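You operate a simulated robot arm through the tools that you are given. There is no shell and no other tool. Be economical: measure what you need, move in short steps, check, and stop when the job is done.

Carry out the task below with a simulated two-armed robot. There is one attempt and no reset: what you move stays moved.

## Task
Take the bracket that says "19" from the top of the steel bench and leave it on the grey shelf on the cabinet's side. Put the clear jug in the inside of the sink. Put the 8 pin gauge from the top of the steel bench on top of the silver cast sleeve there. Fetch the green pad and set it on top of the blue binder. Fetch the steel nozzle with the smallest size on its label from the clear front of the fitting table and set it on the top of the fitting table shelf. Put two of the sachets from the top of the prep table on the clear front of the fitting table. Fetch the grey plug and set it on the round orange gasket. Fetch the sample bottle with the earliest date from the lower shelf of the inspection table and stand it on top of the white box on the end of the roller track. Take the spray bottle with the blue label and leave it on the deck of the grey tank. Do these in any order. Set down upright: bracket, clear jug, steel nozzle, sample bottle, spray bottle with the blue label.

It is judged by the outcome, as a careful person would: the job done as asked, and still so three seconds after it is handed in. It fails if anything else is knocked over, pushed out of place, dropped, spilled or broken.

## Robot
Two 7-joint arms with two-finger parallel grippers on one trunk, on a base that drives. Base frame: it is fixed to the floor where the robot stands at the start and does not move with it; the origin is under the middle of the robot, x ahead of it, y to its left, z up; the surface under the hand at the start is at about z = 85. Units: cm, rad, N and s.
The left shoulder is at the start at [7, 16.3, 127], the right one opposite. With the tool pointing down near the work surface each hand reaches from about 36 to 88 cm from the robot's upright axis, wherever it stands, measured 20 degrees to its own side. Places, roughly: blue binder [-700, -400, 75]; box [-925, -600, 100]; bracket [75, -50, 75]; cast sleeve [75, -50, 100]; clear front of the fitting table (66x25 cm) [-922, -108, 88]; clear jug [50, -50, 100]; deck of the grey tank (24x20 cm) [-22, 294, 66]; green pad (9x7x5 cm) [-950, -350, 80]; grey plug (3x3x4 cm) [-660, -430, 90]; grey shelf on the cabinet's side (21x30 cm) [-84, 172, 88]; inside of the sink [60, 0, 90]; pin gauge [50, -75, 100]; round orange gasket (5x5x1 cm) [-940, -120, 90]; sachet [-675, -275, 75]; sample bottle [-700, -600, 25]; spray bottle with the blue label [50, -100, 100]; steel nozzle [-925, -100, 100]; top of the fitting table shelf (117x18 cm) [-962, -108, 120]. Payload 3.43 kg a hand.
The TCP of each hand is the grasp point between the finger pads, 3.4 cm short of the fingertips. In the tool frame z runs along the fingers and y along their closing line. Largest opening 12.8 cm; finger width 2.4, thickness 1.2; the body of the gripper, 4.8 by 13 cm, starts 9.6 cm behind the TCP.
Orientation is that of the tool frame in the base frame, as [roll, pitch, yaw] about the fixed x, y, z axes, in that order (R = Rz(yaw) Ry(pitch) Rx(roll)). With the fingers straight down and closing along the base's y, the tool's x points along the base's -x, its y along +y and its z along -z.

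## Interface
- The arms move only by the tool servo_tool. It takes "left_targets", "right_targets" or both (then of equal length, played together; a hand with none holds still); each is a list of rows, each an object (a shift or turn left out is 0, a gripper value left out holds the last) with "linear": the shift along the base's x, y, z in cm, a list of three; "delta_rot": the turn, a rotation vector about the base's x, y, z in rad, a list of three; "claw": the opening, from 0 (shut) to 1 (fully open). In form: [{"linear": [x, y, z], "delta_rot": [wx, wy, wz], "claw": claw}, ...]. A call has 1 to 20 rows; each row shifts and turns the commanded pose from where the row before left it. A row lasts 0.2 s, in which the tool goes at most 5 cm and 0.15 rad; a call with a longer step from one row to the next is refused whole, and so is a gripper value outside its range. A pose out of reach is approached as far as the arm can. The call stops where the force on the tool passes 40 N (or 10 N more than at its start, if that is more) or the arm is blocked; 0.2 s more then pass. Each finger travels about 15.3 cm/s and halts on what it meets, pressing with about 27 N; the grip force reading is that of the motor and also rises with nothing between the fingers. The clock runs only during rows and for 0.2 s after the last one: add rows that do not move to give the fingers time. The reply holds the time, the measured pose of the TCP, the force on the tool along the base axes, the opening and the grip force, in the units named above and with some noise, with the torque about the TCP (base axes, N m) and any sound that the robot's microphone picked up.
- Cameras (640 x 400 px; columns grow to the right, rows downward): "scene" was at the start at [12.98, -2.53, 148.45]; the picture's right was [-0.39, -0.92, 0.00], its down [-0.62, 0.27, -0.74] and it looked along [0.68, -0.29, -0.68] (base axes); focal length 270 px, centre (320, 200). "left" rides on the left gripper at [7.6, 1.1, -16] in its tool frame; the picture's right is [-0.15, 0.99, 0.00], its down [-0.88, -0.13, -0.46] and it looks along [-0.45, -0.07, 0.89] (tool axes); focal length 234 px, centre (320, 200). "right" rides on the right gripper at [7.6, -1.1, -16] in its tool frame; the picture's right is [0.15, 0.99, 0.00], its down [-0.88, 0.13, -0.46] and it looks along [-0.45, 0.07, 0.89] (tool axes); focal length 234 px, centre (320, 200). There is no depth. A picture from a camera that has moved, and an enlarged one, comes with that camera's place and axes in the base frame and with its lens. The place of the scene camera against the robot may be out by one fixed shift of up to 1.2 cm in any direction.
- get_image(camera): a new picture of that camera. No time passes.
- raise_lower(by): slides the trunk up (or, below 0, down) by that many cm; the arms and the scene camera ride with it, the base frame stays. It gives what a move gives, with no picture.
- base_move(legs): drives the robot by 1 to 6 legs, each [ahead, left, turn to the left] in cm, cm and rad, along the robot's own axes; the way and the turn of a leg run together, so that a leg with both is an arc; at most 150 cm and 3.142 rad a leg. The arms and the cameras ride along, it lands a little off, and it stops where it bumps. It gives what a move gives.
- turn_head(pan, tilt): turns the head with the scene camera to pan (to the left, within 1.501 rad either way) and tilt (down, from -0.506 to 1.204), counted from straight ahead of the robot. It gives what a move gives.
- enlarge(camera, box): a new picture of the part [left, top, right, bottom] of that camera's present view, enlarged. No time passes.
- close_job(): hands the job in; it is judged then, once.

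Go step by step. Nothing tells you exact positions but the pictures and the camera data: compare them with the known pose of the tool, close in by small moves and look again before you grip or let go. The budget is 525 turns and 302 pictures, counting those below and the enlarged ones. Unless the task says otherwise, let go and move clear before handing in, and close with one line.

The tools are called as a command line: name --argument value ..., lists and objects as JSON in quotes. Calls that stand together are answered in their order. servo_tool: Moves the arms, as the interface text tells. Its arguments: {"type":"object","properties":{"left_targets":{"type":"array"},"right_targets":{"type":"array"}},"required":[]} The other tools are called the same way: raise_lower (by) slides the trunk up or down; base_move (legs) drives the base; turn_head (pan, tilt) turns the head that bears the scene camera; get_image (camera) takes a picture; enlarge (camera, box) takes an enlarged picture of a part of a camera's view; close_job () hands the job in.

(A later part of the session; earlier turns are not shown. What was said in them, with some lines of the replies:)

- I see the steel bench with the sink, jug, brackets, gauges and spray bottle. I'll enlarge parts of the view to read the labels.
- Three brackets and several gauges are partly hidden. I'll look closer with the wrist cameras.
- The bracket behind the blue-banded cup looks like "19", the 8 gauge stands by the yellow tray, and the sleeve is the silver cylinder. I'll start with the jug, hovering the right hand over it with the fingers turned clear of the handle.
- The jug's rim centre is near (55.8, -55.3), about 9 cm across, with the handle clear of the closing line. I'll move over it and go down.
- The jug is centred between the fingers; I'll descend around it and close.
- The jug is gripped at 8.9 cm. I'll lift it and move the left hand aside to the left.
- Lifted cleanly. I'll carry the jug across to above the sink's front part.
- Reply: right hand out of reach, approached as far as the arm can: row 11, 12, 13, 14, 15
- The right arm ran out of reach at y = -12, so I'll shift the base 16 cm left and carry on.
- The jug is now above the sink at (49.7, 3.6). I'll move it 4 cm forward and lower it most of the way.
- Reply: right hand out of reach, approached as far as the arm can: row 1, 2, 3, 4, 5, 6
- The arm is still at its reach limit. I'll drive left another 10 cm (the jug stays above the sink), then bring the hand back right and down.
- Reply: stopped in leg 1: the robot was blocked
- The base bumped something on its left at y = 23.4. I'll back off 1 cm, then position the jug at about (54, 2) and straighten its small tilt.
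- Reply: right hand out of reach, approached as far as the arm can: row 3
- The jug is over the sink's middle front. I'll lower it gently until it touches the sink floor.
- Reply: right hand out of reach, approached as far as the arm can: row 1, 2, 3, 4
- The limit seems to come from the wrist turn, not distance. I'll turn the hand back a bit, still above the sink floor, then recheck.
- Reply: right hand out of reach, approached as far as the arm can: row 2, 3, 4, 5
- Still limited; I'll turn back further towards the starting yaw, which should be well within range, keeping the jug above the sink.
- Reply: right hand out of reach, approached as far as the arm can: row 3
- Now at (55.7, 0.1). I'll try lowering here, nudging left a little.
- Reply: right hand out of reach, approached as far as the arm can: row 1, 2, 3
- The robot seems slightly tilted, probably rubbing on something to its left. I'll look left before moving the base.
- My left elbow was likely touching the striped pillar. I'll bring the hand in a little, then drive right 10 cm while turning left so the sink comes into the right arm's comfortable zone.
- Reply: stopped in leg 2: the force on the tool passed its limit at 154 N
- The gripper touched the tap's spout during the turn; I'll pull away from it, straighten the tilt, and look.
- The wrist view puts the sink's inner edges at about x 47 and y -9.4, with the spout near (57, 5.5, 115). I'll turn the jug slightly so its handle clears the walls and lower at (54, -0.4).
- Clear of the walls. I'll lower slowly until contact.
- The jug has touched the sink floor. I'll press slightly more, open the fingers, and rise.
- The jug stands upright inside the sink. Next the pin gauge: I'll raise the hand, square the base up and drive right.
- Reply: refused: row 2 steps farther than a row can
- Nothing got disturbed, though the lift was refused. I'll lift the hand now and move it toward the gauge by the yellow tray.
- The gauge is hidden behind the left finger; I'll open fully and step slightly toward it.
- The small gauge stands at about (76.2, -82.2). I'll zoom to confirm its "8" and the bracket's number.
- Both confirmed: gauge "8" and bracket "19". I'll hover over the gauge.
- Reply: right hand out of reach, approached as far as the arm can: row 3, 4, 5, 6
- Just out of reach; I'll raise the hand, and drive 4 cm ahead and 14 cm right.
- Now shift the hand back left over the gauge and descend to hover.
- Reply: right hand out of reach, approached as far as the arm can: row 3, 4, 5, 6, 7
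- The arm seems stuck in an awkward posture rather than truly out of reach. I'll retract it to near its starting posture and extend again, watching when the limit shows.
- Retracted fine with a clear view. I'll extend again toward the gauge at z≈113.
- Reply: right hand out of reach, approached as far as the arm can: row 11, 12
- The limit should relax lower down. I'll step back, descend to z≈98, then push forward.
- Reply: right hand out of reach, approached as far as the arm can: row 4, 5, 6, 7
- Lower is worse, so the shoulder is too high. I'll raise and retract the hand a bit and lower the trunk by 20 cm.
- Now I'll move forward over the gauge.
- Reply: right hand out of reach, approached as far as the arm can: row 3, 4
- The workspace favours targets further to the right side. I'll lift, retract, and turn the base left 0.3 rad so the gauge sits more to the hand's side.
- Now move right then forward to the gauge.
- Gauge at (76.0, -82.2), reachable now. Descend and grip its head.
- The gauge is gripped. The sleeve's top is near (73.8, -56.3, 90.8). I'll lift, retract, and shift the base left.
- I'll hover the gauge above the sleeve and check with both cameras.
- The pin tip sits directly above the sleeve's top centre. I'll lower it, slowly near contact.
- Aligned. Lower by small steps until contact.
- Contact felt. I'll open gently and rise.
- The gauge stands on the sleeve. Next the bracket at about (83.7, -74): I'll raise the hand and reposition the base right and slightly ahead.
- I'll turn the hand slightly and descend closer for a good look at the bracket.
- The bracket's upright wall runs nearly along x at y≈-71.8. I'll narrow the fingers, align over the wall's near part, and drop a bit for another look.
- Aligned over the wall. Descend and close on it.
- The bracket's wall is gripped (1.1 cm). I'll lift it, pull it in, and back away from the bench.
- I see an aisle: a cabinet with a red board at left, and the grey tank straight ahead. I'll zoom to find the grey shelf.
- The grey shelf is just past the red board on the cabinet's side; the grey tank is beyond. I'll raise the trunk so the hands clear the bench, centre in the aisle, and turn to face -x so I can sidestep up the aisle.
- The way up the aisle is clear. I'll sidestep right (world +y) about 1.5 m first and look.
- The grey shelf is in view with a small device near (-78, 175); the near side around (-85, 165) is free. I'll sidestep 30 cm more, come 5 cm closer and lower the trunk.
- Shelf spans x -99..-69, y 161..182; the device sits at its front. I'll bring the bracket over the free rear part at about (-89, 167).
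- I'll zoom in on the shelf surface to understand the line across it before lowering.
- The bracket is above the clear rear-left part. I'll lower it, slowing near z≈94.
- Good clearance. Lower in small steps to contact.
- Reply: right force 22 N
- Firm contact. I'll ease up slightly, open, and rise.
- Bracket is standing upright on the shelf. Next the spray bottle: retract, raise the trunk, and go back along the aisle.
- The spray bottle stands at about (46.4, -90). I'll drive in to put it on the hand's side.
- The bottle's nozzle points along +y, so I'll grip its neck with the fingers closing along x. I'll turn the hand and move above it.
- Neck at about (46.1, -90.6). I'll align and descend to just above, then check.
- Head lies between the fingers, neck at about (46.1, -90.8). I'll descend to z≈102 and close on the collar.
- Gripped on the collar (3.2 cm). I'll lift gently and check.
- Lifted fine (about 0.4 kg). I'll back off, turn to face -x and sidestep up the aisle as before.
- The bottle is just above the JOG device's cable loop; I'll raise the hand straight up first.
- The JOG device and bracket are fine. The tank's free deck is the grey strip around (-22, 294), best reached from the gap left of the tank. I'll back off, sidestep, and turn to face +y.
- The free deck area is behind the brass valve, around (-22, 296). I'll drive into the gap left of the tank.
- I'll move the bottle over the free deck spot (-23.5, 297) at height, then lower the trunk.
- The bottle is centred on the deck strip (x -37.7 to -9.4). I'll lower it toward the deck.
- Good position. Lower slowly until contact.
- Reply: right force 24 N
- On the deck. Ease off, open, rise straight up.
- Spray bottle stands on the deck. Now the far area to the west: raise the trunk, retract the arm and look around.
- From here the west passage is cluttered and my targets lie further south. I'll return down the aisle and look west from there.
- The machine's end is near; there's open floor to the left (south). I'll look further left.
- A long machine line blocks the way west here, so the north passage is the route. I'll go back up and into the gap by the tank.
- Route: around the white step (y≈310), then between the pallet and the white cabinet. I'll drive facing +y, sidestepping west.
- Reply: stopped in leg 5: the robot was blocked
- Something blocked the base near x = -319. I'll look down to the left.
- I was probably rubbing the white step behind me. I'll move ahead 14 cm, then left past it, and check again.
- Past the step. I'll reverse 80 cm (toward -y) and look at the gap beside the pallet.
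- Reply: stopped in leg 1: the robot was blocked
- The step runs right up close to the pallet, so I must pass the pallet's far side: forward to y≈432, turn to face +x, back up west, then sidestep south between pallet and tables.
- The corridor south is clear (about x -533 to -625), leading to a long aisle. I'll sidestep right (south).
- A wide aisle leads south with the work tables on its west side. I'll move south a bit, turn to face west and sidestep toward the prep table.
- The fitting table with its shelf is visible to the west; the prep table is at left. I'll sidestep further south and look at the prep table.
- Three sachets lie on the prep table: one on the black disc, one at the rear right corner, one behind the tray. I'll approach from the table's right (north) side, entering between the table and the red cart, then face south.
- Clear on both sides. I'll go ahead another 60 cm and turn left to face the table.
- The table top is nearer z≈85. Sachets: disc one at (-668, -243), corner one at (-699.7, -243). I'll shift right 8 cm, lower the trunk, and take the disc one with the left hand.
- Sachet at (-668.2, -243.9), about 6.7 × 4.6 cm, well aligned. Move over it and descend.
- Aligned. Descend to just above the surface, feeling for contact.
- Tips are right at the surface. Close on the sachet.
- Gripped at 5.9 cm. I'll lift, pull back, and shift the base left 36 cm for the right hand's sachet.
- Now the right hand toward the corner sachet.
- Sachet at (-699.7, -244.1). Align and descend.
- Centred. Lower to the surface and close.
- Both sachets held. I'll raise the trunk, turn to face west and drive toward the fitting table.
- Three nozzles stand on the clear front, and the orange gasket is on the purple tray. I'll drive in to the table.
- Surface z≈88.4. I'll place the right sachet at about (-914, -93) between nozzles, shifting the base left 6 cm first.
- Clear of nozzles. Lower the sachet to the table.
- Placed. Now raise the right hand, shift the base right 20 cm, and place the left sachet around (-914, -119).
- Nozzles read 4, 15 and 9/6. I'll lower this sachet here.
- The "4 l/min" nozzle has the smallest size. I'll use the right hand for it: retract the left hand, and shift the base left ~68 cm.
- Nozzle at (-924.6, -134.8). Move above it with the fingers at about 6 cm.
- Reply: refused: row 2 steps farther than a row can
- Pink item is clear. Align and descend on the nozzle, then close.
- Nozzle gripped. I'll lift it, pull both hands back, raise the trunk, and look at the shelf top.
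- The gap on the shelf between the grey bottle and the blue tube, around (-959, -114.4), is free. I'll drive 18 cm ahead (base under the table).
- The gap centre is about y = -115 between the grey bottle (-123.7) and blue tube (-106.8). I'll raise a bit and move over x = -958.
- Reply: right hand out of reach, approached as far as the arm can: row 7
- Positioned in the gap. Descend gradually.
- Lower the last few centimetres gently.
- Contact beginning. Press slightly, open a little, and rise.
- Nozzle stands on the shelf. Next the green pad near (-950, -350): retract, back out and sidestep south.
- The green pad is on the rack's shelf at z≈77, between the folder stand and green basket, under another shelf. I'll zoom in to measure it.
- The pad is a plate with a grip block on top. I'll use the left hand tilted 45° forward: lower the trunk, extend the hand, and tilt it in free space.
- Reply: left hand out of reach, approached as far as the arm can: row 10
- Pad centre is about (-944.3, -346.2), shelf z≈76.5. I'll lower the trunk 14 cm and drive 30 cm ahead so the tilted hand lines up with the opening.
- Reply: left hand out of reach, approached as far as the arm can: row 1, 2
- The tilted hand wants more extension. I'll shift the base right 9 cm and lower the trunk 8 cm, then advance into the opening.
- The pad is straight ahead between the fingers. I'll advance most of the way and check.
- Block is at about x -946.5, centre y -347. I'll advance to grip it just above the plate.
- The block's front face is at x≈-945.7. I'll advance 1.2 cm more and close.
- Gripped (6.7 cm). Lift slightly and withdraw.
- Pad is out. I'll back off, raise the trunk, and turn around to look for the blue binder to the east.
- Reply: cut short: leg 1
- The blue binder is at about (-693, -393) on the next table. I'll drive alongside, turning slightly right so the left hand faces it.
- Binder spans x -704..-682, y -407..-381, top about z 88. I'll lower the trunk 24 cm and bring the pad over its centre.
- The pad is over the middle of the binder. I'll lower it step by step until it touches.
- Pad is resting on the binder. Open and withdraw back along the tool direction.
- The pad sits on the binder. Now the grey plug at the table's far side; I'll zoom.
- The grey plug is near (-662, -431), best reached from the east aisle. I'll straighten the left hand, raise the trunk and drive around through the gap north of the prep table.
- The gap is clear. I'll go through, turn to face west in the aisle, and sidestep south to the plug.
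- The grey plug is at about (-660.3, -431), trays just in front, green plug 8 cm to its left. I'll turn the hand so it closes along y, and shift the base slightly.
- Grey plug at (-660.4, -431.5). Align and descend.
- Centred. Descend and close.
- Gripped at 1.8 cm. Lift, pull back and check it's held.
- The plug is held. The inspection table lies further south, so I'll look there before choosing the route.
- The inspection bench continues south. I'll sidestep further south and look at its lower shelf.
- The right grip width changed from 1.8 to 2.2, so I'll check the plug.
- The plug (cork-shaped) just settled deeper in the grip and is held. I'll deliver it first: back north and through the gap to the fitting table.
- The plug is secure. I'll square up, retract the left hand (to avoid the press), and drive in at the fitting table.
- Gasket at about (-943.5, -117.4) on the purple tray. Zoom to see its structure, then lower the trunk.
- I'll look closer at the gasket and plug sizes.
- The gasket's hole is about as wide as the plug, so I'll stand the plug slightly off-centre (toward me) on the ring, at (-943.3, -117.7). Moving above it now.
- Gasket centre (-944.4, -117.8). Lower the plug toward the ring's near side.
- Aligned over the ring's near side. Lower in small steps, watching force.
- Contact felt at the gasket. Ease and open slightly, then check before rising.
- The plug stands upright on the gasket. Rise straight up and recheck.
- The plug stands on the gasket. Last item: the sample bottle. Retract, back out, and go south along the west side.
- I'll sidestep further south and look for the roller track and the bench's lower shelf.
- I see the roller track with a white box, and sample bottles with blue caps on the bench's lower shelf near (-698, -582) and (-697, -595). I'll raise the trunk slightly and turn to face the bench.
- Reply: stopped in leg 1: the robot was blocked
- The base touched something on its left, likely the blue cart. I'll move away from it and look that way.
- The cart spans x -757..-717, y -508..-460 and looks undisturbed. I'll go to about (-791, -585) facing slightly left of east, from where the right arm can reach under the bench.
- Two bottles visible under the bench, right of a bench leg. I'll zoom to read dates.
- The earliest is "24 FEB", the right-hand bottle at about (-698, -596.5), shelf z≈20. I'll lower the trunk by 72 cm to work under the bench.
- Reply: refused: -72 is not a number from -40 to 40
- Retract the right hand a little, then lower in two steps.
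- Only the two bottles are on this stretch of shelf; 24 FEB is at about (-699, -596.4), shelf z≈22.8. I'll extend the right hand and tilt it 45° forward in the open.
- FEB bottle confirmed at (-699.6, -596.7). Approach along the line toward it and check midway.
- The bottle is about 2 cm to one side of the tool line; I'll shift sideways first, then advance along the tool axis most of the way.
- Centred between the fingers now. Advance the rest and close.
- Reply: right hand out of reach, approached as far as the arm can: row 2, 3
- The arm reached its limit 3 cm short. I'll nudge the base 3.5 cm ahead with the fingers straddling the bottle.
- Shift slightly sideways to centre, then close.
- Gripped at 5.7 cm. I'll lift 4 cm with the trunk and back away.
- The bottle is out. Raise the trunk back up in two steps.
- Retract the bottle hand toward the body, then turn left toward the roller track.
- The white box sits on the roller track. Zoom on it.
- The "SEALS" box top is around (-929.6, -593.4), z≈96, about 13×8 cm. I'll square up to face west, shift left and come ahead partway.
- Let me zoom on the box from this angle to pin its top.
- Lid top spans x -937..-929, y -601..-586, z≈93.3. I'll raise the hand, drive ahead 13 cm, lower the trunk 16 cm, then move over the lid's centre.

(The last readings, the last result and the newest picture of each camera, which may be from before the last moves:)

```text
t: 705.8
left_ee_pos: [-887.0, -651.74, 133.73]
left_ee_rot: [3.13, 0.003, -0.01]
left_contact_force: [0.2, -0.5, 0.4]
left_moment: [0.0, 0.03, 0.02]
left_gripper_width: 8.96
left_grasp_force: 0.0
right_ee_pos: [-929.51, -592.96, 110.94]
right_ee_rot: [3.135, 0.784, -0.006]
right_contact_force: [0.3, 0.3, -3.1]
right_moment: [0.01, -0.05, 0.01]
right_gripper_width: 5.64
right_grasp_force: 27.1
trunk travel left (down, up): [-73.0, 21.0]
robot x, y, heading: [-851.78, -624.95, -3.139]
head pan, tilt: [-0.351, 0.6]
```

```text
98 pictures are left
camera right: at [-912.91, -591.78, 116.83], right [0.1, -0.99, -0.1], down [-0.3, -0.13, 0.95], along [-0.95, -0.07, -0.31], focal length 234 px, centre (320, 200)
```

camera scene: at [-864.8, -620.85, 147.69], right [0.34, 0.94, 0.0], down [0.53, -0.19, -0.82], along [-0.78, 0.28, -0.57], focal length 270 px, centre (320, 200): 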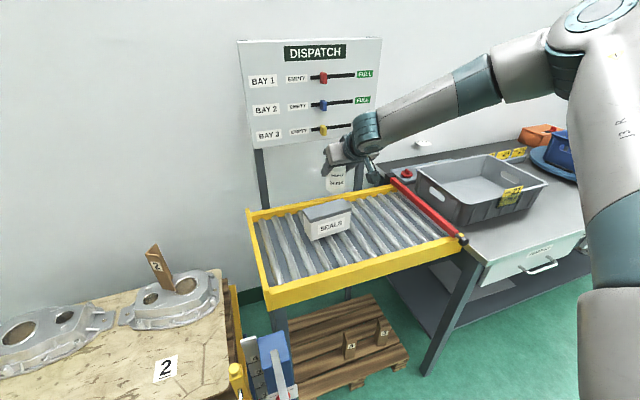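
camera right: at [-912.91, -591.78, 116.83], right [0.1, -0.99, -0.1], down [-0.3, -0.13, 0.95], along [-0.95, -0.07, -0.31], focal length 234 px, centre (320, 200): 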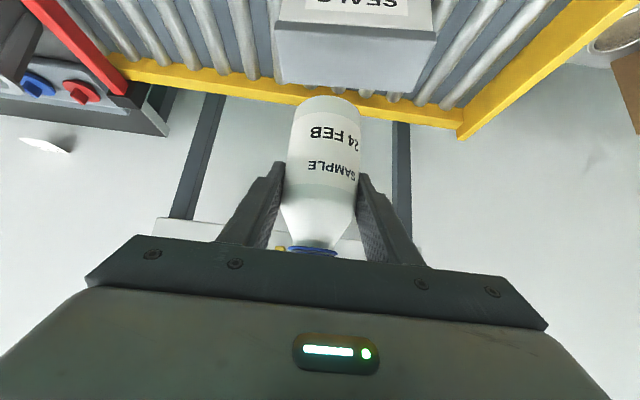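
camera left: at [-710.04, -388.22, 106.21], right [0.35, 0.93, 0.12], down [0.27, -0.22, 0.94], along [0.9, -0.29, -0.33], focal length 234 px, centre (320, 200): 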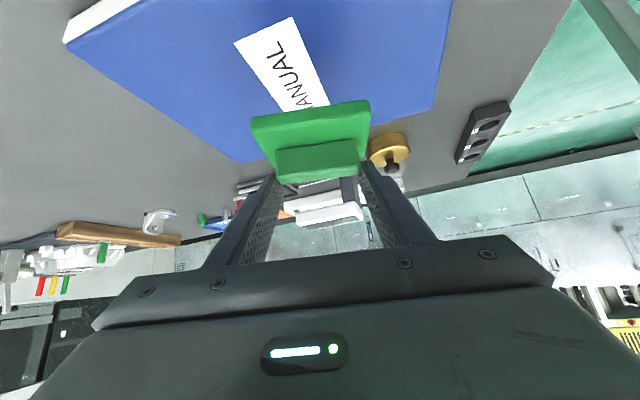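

Lid centre about (-933.3, -594.3). Move over it and start lowering.

servo_tool --right_targets '[{"linear": [-2, -0.7, 0]}, {"linear": [-1.8, -0.6, 0]}, {"linear": [0, 0, -2]}, {"linear": [0, 0, -2]}, {"linear": [0, 0, -2]}, {}]'

enlarge --camera "scene" --box '[240, 130, 440, 280]'

get_image --camera "right"

```text
t: 707.2
left_ee_pos: [-887.13, -651.82, 133.67]
left_ee_rot: [3.133, 0.001, -0.009]
left_contact_force: [0.4, 0.4, 0.4]
left_moment: [-0.01, 0.02, 0.01]
left_gripper_width: 8.95
left_grasp_force: 0.0
right_ee_pos: [-933.4, -594.06, 104.96]
right_ee_rot: [3.136, 0.786, -0.007]
right_contact_force: [-0.6, 0.1, -3.0]
right_moment: [-0.03, 0.0, 0.0]
right_gripper_width: 5.64
right_grasp_force: 27.0
trunk travel left (down, up): [-73.0, 21.0]
robot x, y, heading: [-851.55, -624.99, -3.138]
head pan, tilt: [-0.351, 0.6]
```

```text
2.67 times, centred on (340, 205) of scene
camera zoom: at [-864.83, -620.91, 147.69], right [0.34, 0.94, 0.0], down [0.53, -0.19, -0.82], along [-0.78, 0.28, -0.57], focal length 719 px, centre (267, 187)
```

zoom: 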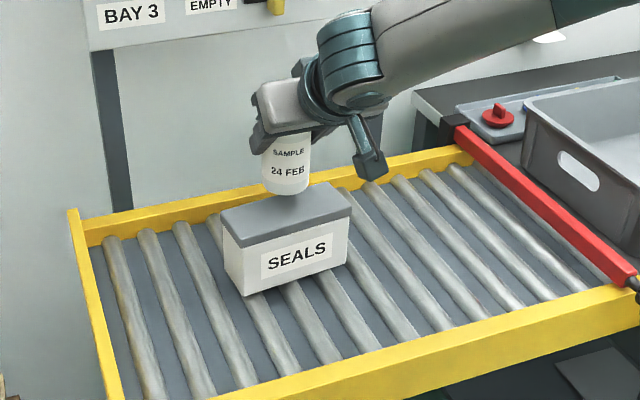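

```text
96 pictures are left
camera right: at [-916.77, -592.97, 110.83], right [0.1, -0.99, -0.1], down [-0.3, -0.13, 0.95], along [-0.95, -0.07, -0.31], focal length 234 px, centre (320, 200)
```

right: 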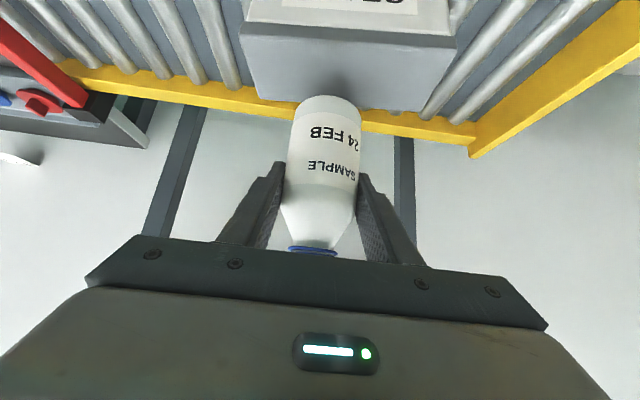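

Bottle is centred above the lid. Lower slowly to contact.

servo_tool --right_targets '[{"linear": [0, -0.5, -1.2]}, {"linear": [0, 0, -0.8]}, {"linear": [0, 0, -0.5]}, {"linear": [0, 0, -0.4]}, {}]'

```text
t: 708.4
left_ee_pos: [-886.87, -651.9, 133.86]
left_ee_rot: [3.133, 0.006, -0.011]
left_contact_force: [-0.1, -0.1, 0.7]
left_moment: [0.0, 0.02, 0.02]
left_gripper_width: 8.98
left_grasp_force: 0.1
right_ee_pos: [-933.24, -594.72, 102.44]
right_ee_rot: [3.137, 0.793, -0.006]
right_contact_force: [-4.3, 1.8, 23.7]
right_moment: [0.34, 0.19, -0.04]
right_gripper_width: 5.63
right_grasp_force: 27.2
trunk travel left (down, up): [-73.0, 21.0]
robot x, y, heading: [-852.11, -624.23, -3.139]
head pan, tilt: [-0.351, 0.6]
```

Contact is firm; ease up slightly and look before releasing.

servo_tool --right_targets '[{"linear": [0, 0, 0.25]}, {}]'

enlarge --camera "scene" --box '[260, 130, 400, 250]'

```text
t: 709.0
left_ee_pos: [-886.92, -651.84, 133.71]
left_ee_rot: [3.132, 0.003, -0.01]
left_contact_force: [1.4, 0.4, -0.4]
left_moment: [-0.01, -0.02, -0.05]
left_gripper_width: 8.97
left_grasp_force: 0.0
right_ee_pos: [-933.16, -594.82, 102.5]
right_ee_rot: [3.136, 0.787, -0.006]
right_contact_force: [-5.7, 1.2, 18.4]
right_moment: [0.26, 0.58, 0.03]
right_gripper_width: 5.62
right_grasp_force: 27.4
trunk travel left (down, up): [-73.0, 21.0]
robot x, y, heading: [-851.72, -624.88, -3.144]
head pan, tilt: [-0.351, 0.6]
```

```text
3.33 times, centred on (330, 190) of scene
camera zoom: at [-864.63, -621.02, 147.71], right [0.34, 0.94, 0.0], down [0.53, -0.19, -0.83], along [-0.78, 0.28, -0.56], focal length 898 px, centre (287, 233)
```

zoom: 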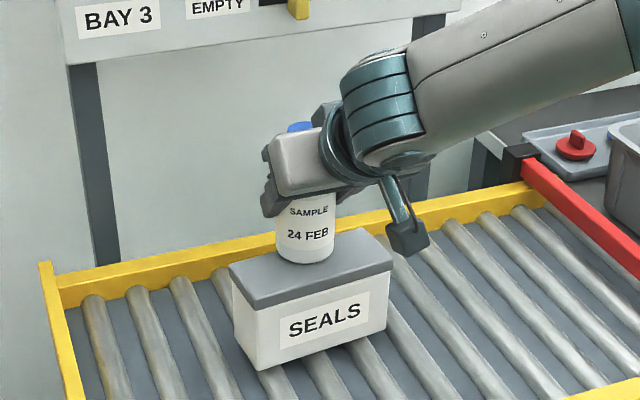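

The bottle sits about 2 cm too far back on the lid. I'll lift it slightly, shift 2 cm toward me, and lower again.

servo_tool --right_targets '[{"linear": [0, 0, 0.7]}, {"linear": [0, 0, 1]}, {"linear": [1, 0, 0]}, {"linear": [1.1, 0, 0]}, {"linear": [0, 0, -0.7]}, {}]'

enlarge --camera "scene" --box '[260, 130, 400, 250]'

```text
t: 710.4
left_ee_pos: [-887.12, -651.77, 133.73]
left_ee_rot: [3.132, 0.001, -0.011]
left_contact_force: [0.5, -1.0, -0.1]
left_moment: [0.0, 0.01, 0.02]
left_gripper_width: 8.96
left_grasp_force: 0.0
right_ee_pos: [-931.17, -594.51, 103.15]
right_ee_rot: [3.137, 0.783, -0.006]
right_contact_force: [0.3, -0.1, -1.3]
right_moment: [-0.02, 0.0, 0.02]
right_gripper_width: 5.66
right_grasp_force: 26.9
trunk travel left (down, up): [-73.0, 21.0]
robot x, y, heading: [-851.92, -624.6, -3.135]
head pan, tilt: [-0.351, 0.6]
```

```text
3.33 times, centred on (330, 190) of scene
camera zoom: at [-864.86, -620.91, 147.69], right [0.34, 0.94, 0.0], down [0.53, -0.19, -0.82], along [-0.77, 0.28, -0.57], focal length 898 px, centre (287, 233)
```

zoom: 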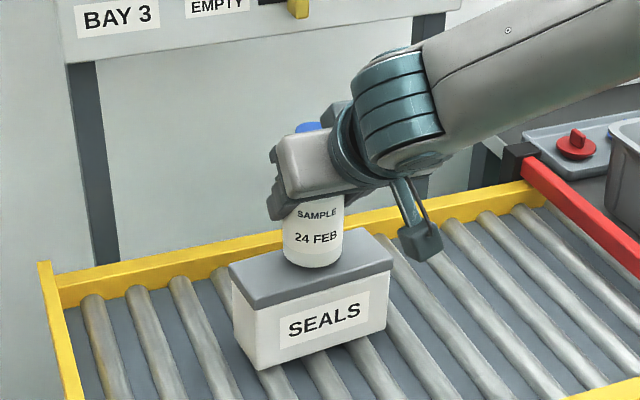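

Better centred. Lower in fine steps.

servo_tool --right_targets '[{"linear": [0, 0, -0.3]}, {"linear": [0, 0, -0.15]}, {}]'

```text
t: 711.2
left_ee_pos: [-887.07, -651.76, 133.69]
left_ee_rot: [3.133, 0.001, -0.011]
left_contact_force: [0.9, 0.6, 0.3]
left_moment: [0.0, 0.03, -0.01]
left_gripper_width: 8.96
left_grasp_force: 0.2
right_ee_pos: [-931.22, -594.65, 102.97]
right_ee_rot: [3.136, 0.784, -0.007]
right_contact_force: [-0.2, -0.2, -2.5]
right_moment: [0.02, -0.02, 0.01]
right_gripper_width: 5.64
right_grasp_force: 27.2
trunk travel left (down, up): [-73.0, 21.0]
robot x, y, heading: [-851.61, -624.86, -3.141]
head pan, tilt: [-0.351, 0.6]
```

servo_tool --right_targets '[{"linear": [0, 0, -0.2]}, {"linear": [0, 0, -0.15]}, {}]'

```text
t: 712.0
left_ee_pos: [-887.17, -651.84, 133.82]
left_ee_rot: [3.133, 0.003, -0.011]
left_contact_force: [1.7, -0.6, -0.3]
left_moment: [0.0, -0.03, 0.02]
left_gripper_width: 8.97
left_grasp_force: 0.0
right_ee_pos: [-931.34, -594.62, 102.63]
right_ee_rot: [3.137, 0.786, -0.006]
right_contact_force: [-0.5, 0.4, -0.1]
right_moment: [0.1, 0.07, 0.0]
right_gripper_width: 5.63
right_grasp_force: 27.2
trunk travel left (down, up): [-73.0, 21.0]
robot x, y, heading: [-851.59, -624.61, -3.139]
head pan, tilt: [-0.351, 0.6]
```

servo_tool --right_targets '[{"linear": [0, 0, -0.12]}, {}]'

enlarge --camera "scene" --box '[260, 130, 400, 250]'

```text
t: 712.6
left_ee_pos: [-886.97, -651.83, 133.64]
left_ee_rot: [3.133, 0.004, -0.011]
left_contact_force: [-0.5, -0.5, -0.1]
left_moment: [0.0, -0.01, -0.01]
left_gripper_width: 8.95
left_grasp_force: 0.0
right_ee_pos: [-931.32, -594.63, 102.6]
right_ee_rot: [3.135, 0.787, -0.006]
right_contact_force: [-0.9, 0.8, 7.1]
right_moment: [0.24, 0.1, 0.02]
right_gripper_width: 5.65
right_grasp_force: 27.1
trunk travel left (down, up): [-73.0, 21.0]
robot x, y, heading: [-852.22, -624.43, -3.137]
head pan, tilt: [-0.351, 0.6]
```

```text
3.33 times, centred on (330, 190) of scene
camera zoom: at [-864.74, -620.96, 147.71], right [0.34, 0.94, 0.0], down [0.53, -0.19, -0.83], along [-0.78, 0.28, -0.56], focal length 898 px, centre (287, 233)
```

zoom: 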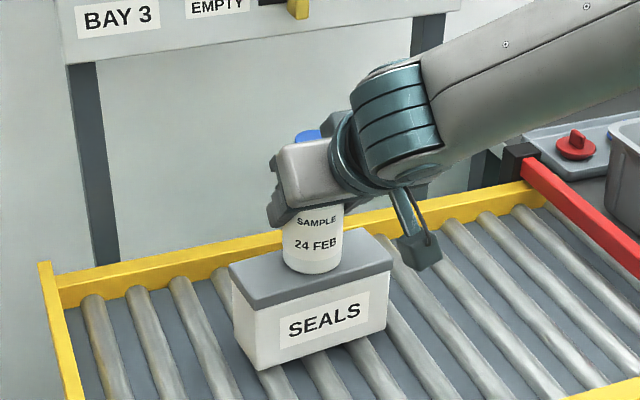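

Centred and in contact. Open, then withdraw back along the tool axis.

servo_tool --right_targets '[{"claw": 0.5}, {"claw": 0.58}, {"claw": 0.62}, {}, {"linear": [1, 0, 1]}, {"linear": [1.5, 0, 1.5]}, {"linear": [2.5, 0, 2.5]}, {"linear": [3, 0, 3]}, {"linear": [3, 0, 3]}, {"linear": [3, 0, 3]}, {}]'

enlarge --camera "scene" --box '[260, 130, 400, 250]'

get_image --camera "right"

```text
t: 715.0
left_ee_pos: [-887.1, -651.8, 133.73]
left_ee_rot: [3.133, 0.003, -0.01]
left_contact_force: [-0.5, 0.7, -0.4]
left_moment: [0.0, -0.01, 0.03]
left_gripper_width: 8.95
left_grasp_force: 0.1
right_ee_pos: [-917.36, -594.51, 116.4]
right_ee_rot: [3.135, 0.785, -0.006]
right_contact_force: [-0.4, -0.3, 0.0]
right_moment: [-0.01, 0.01, 0.01]
right_gripper_width: 7.95
right_grasp_force: 0.2
trunk travel left (down, up): [-73.0, 21.0]
robot x, y, heading: [-851.66, -624.99, -3.14]
head pan, tilt: [-0.351, 0.6]
```

```text
3.33 times, centred on (330, 190) of scene
camera zoom: at [-864.94, -620.92, 147.68], right [0.34, 0.94, 0.0], down [0.53, -0.19, -0.82], along [-0.77, 0.28, -0.57], focal length 898 px, centre (287, 233)
```

zoom: 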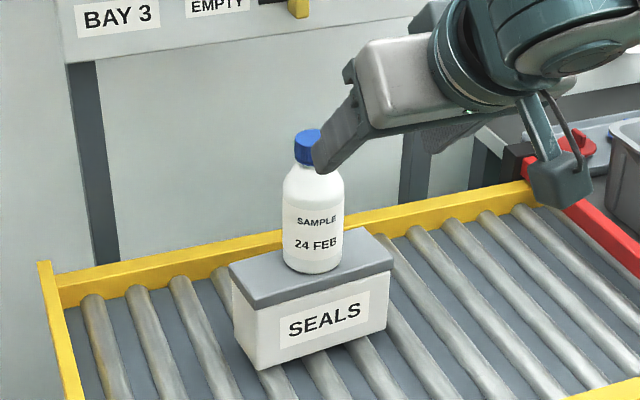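

```text
91 pictures are left
camera right: at [-900.78, -593.48, 122.26], right [0.1, -0.99, -0.1], down [-0.3, -0.13, 0.94], along [-0.95, -0.07, -0.31], focal length 234 px, centre (320, 200)
```

right: 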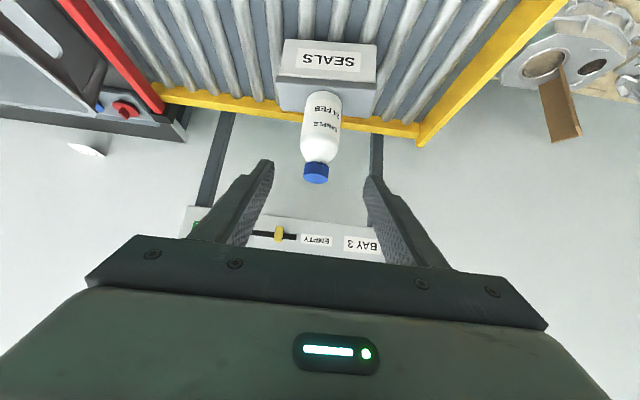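

The bottle stands upright on the box. I'll back the robot clear and then hand in.

base_move --legs '[[-25, 0, 0]]'

enlarge --camera "scene" --box '[240, 130, 440, 280]'

```text
t: 716.8
left_ee_pos: [-862.33, -651.69, 133.61]
left_ee_rot: [3.134, 0.001, -0.013]
left_contact_force: [0.5, 0.7, 0.5]
left_moment: [0.02, -0.03, -0.04]
left_gripper_width: 8.98
left_grasp_force: 0.0
right_ee_pos: [-892.47, -594.57, 116.24]
right_ee_rot: [3.137, 0.786, -0.007]
right_contact_force: [0.2, -0.5, 0.6]
right_moment: [-0.01, 0.0, 0.0]
right_gripper_width: 7.9
right_grasp_force: 0.0
trunk travel left (down, up): [-73.0, 21.0]
robot x, y, heading: [-826.97, -624.74, -3.145]
head pan, tilt: [-0.351, 0.6]
```

```text
2.67 times, centred on (340, 205) of scene
camera zoom: at [-840.04, -620.89, 147.67], right [0.34, 0.94, 0.0], down [0.53, -0.19, -0.82], along [-0.77, 0.28, -0.57], focal length 719 px, centre (267, 187)
```

zoom: 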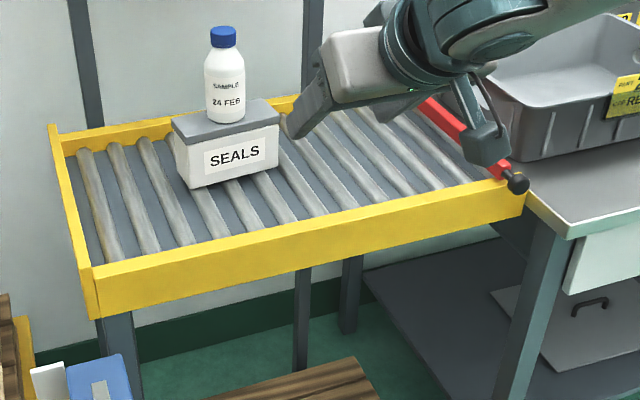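

All nine placements are done, the bottle is standing, and both hands are clear, so I'm handing in.

close_job

```text
The job is handed in.
```

I finished and handed in all nine placements. Each item was in place when I last saw it. On the way I bumped the sink tap once and the base stopped against four other things (one seemingly the blue cart). I saw nothing knocked over, but I didn't look closely at everything I bumped.
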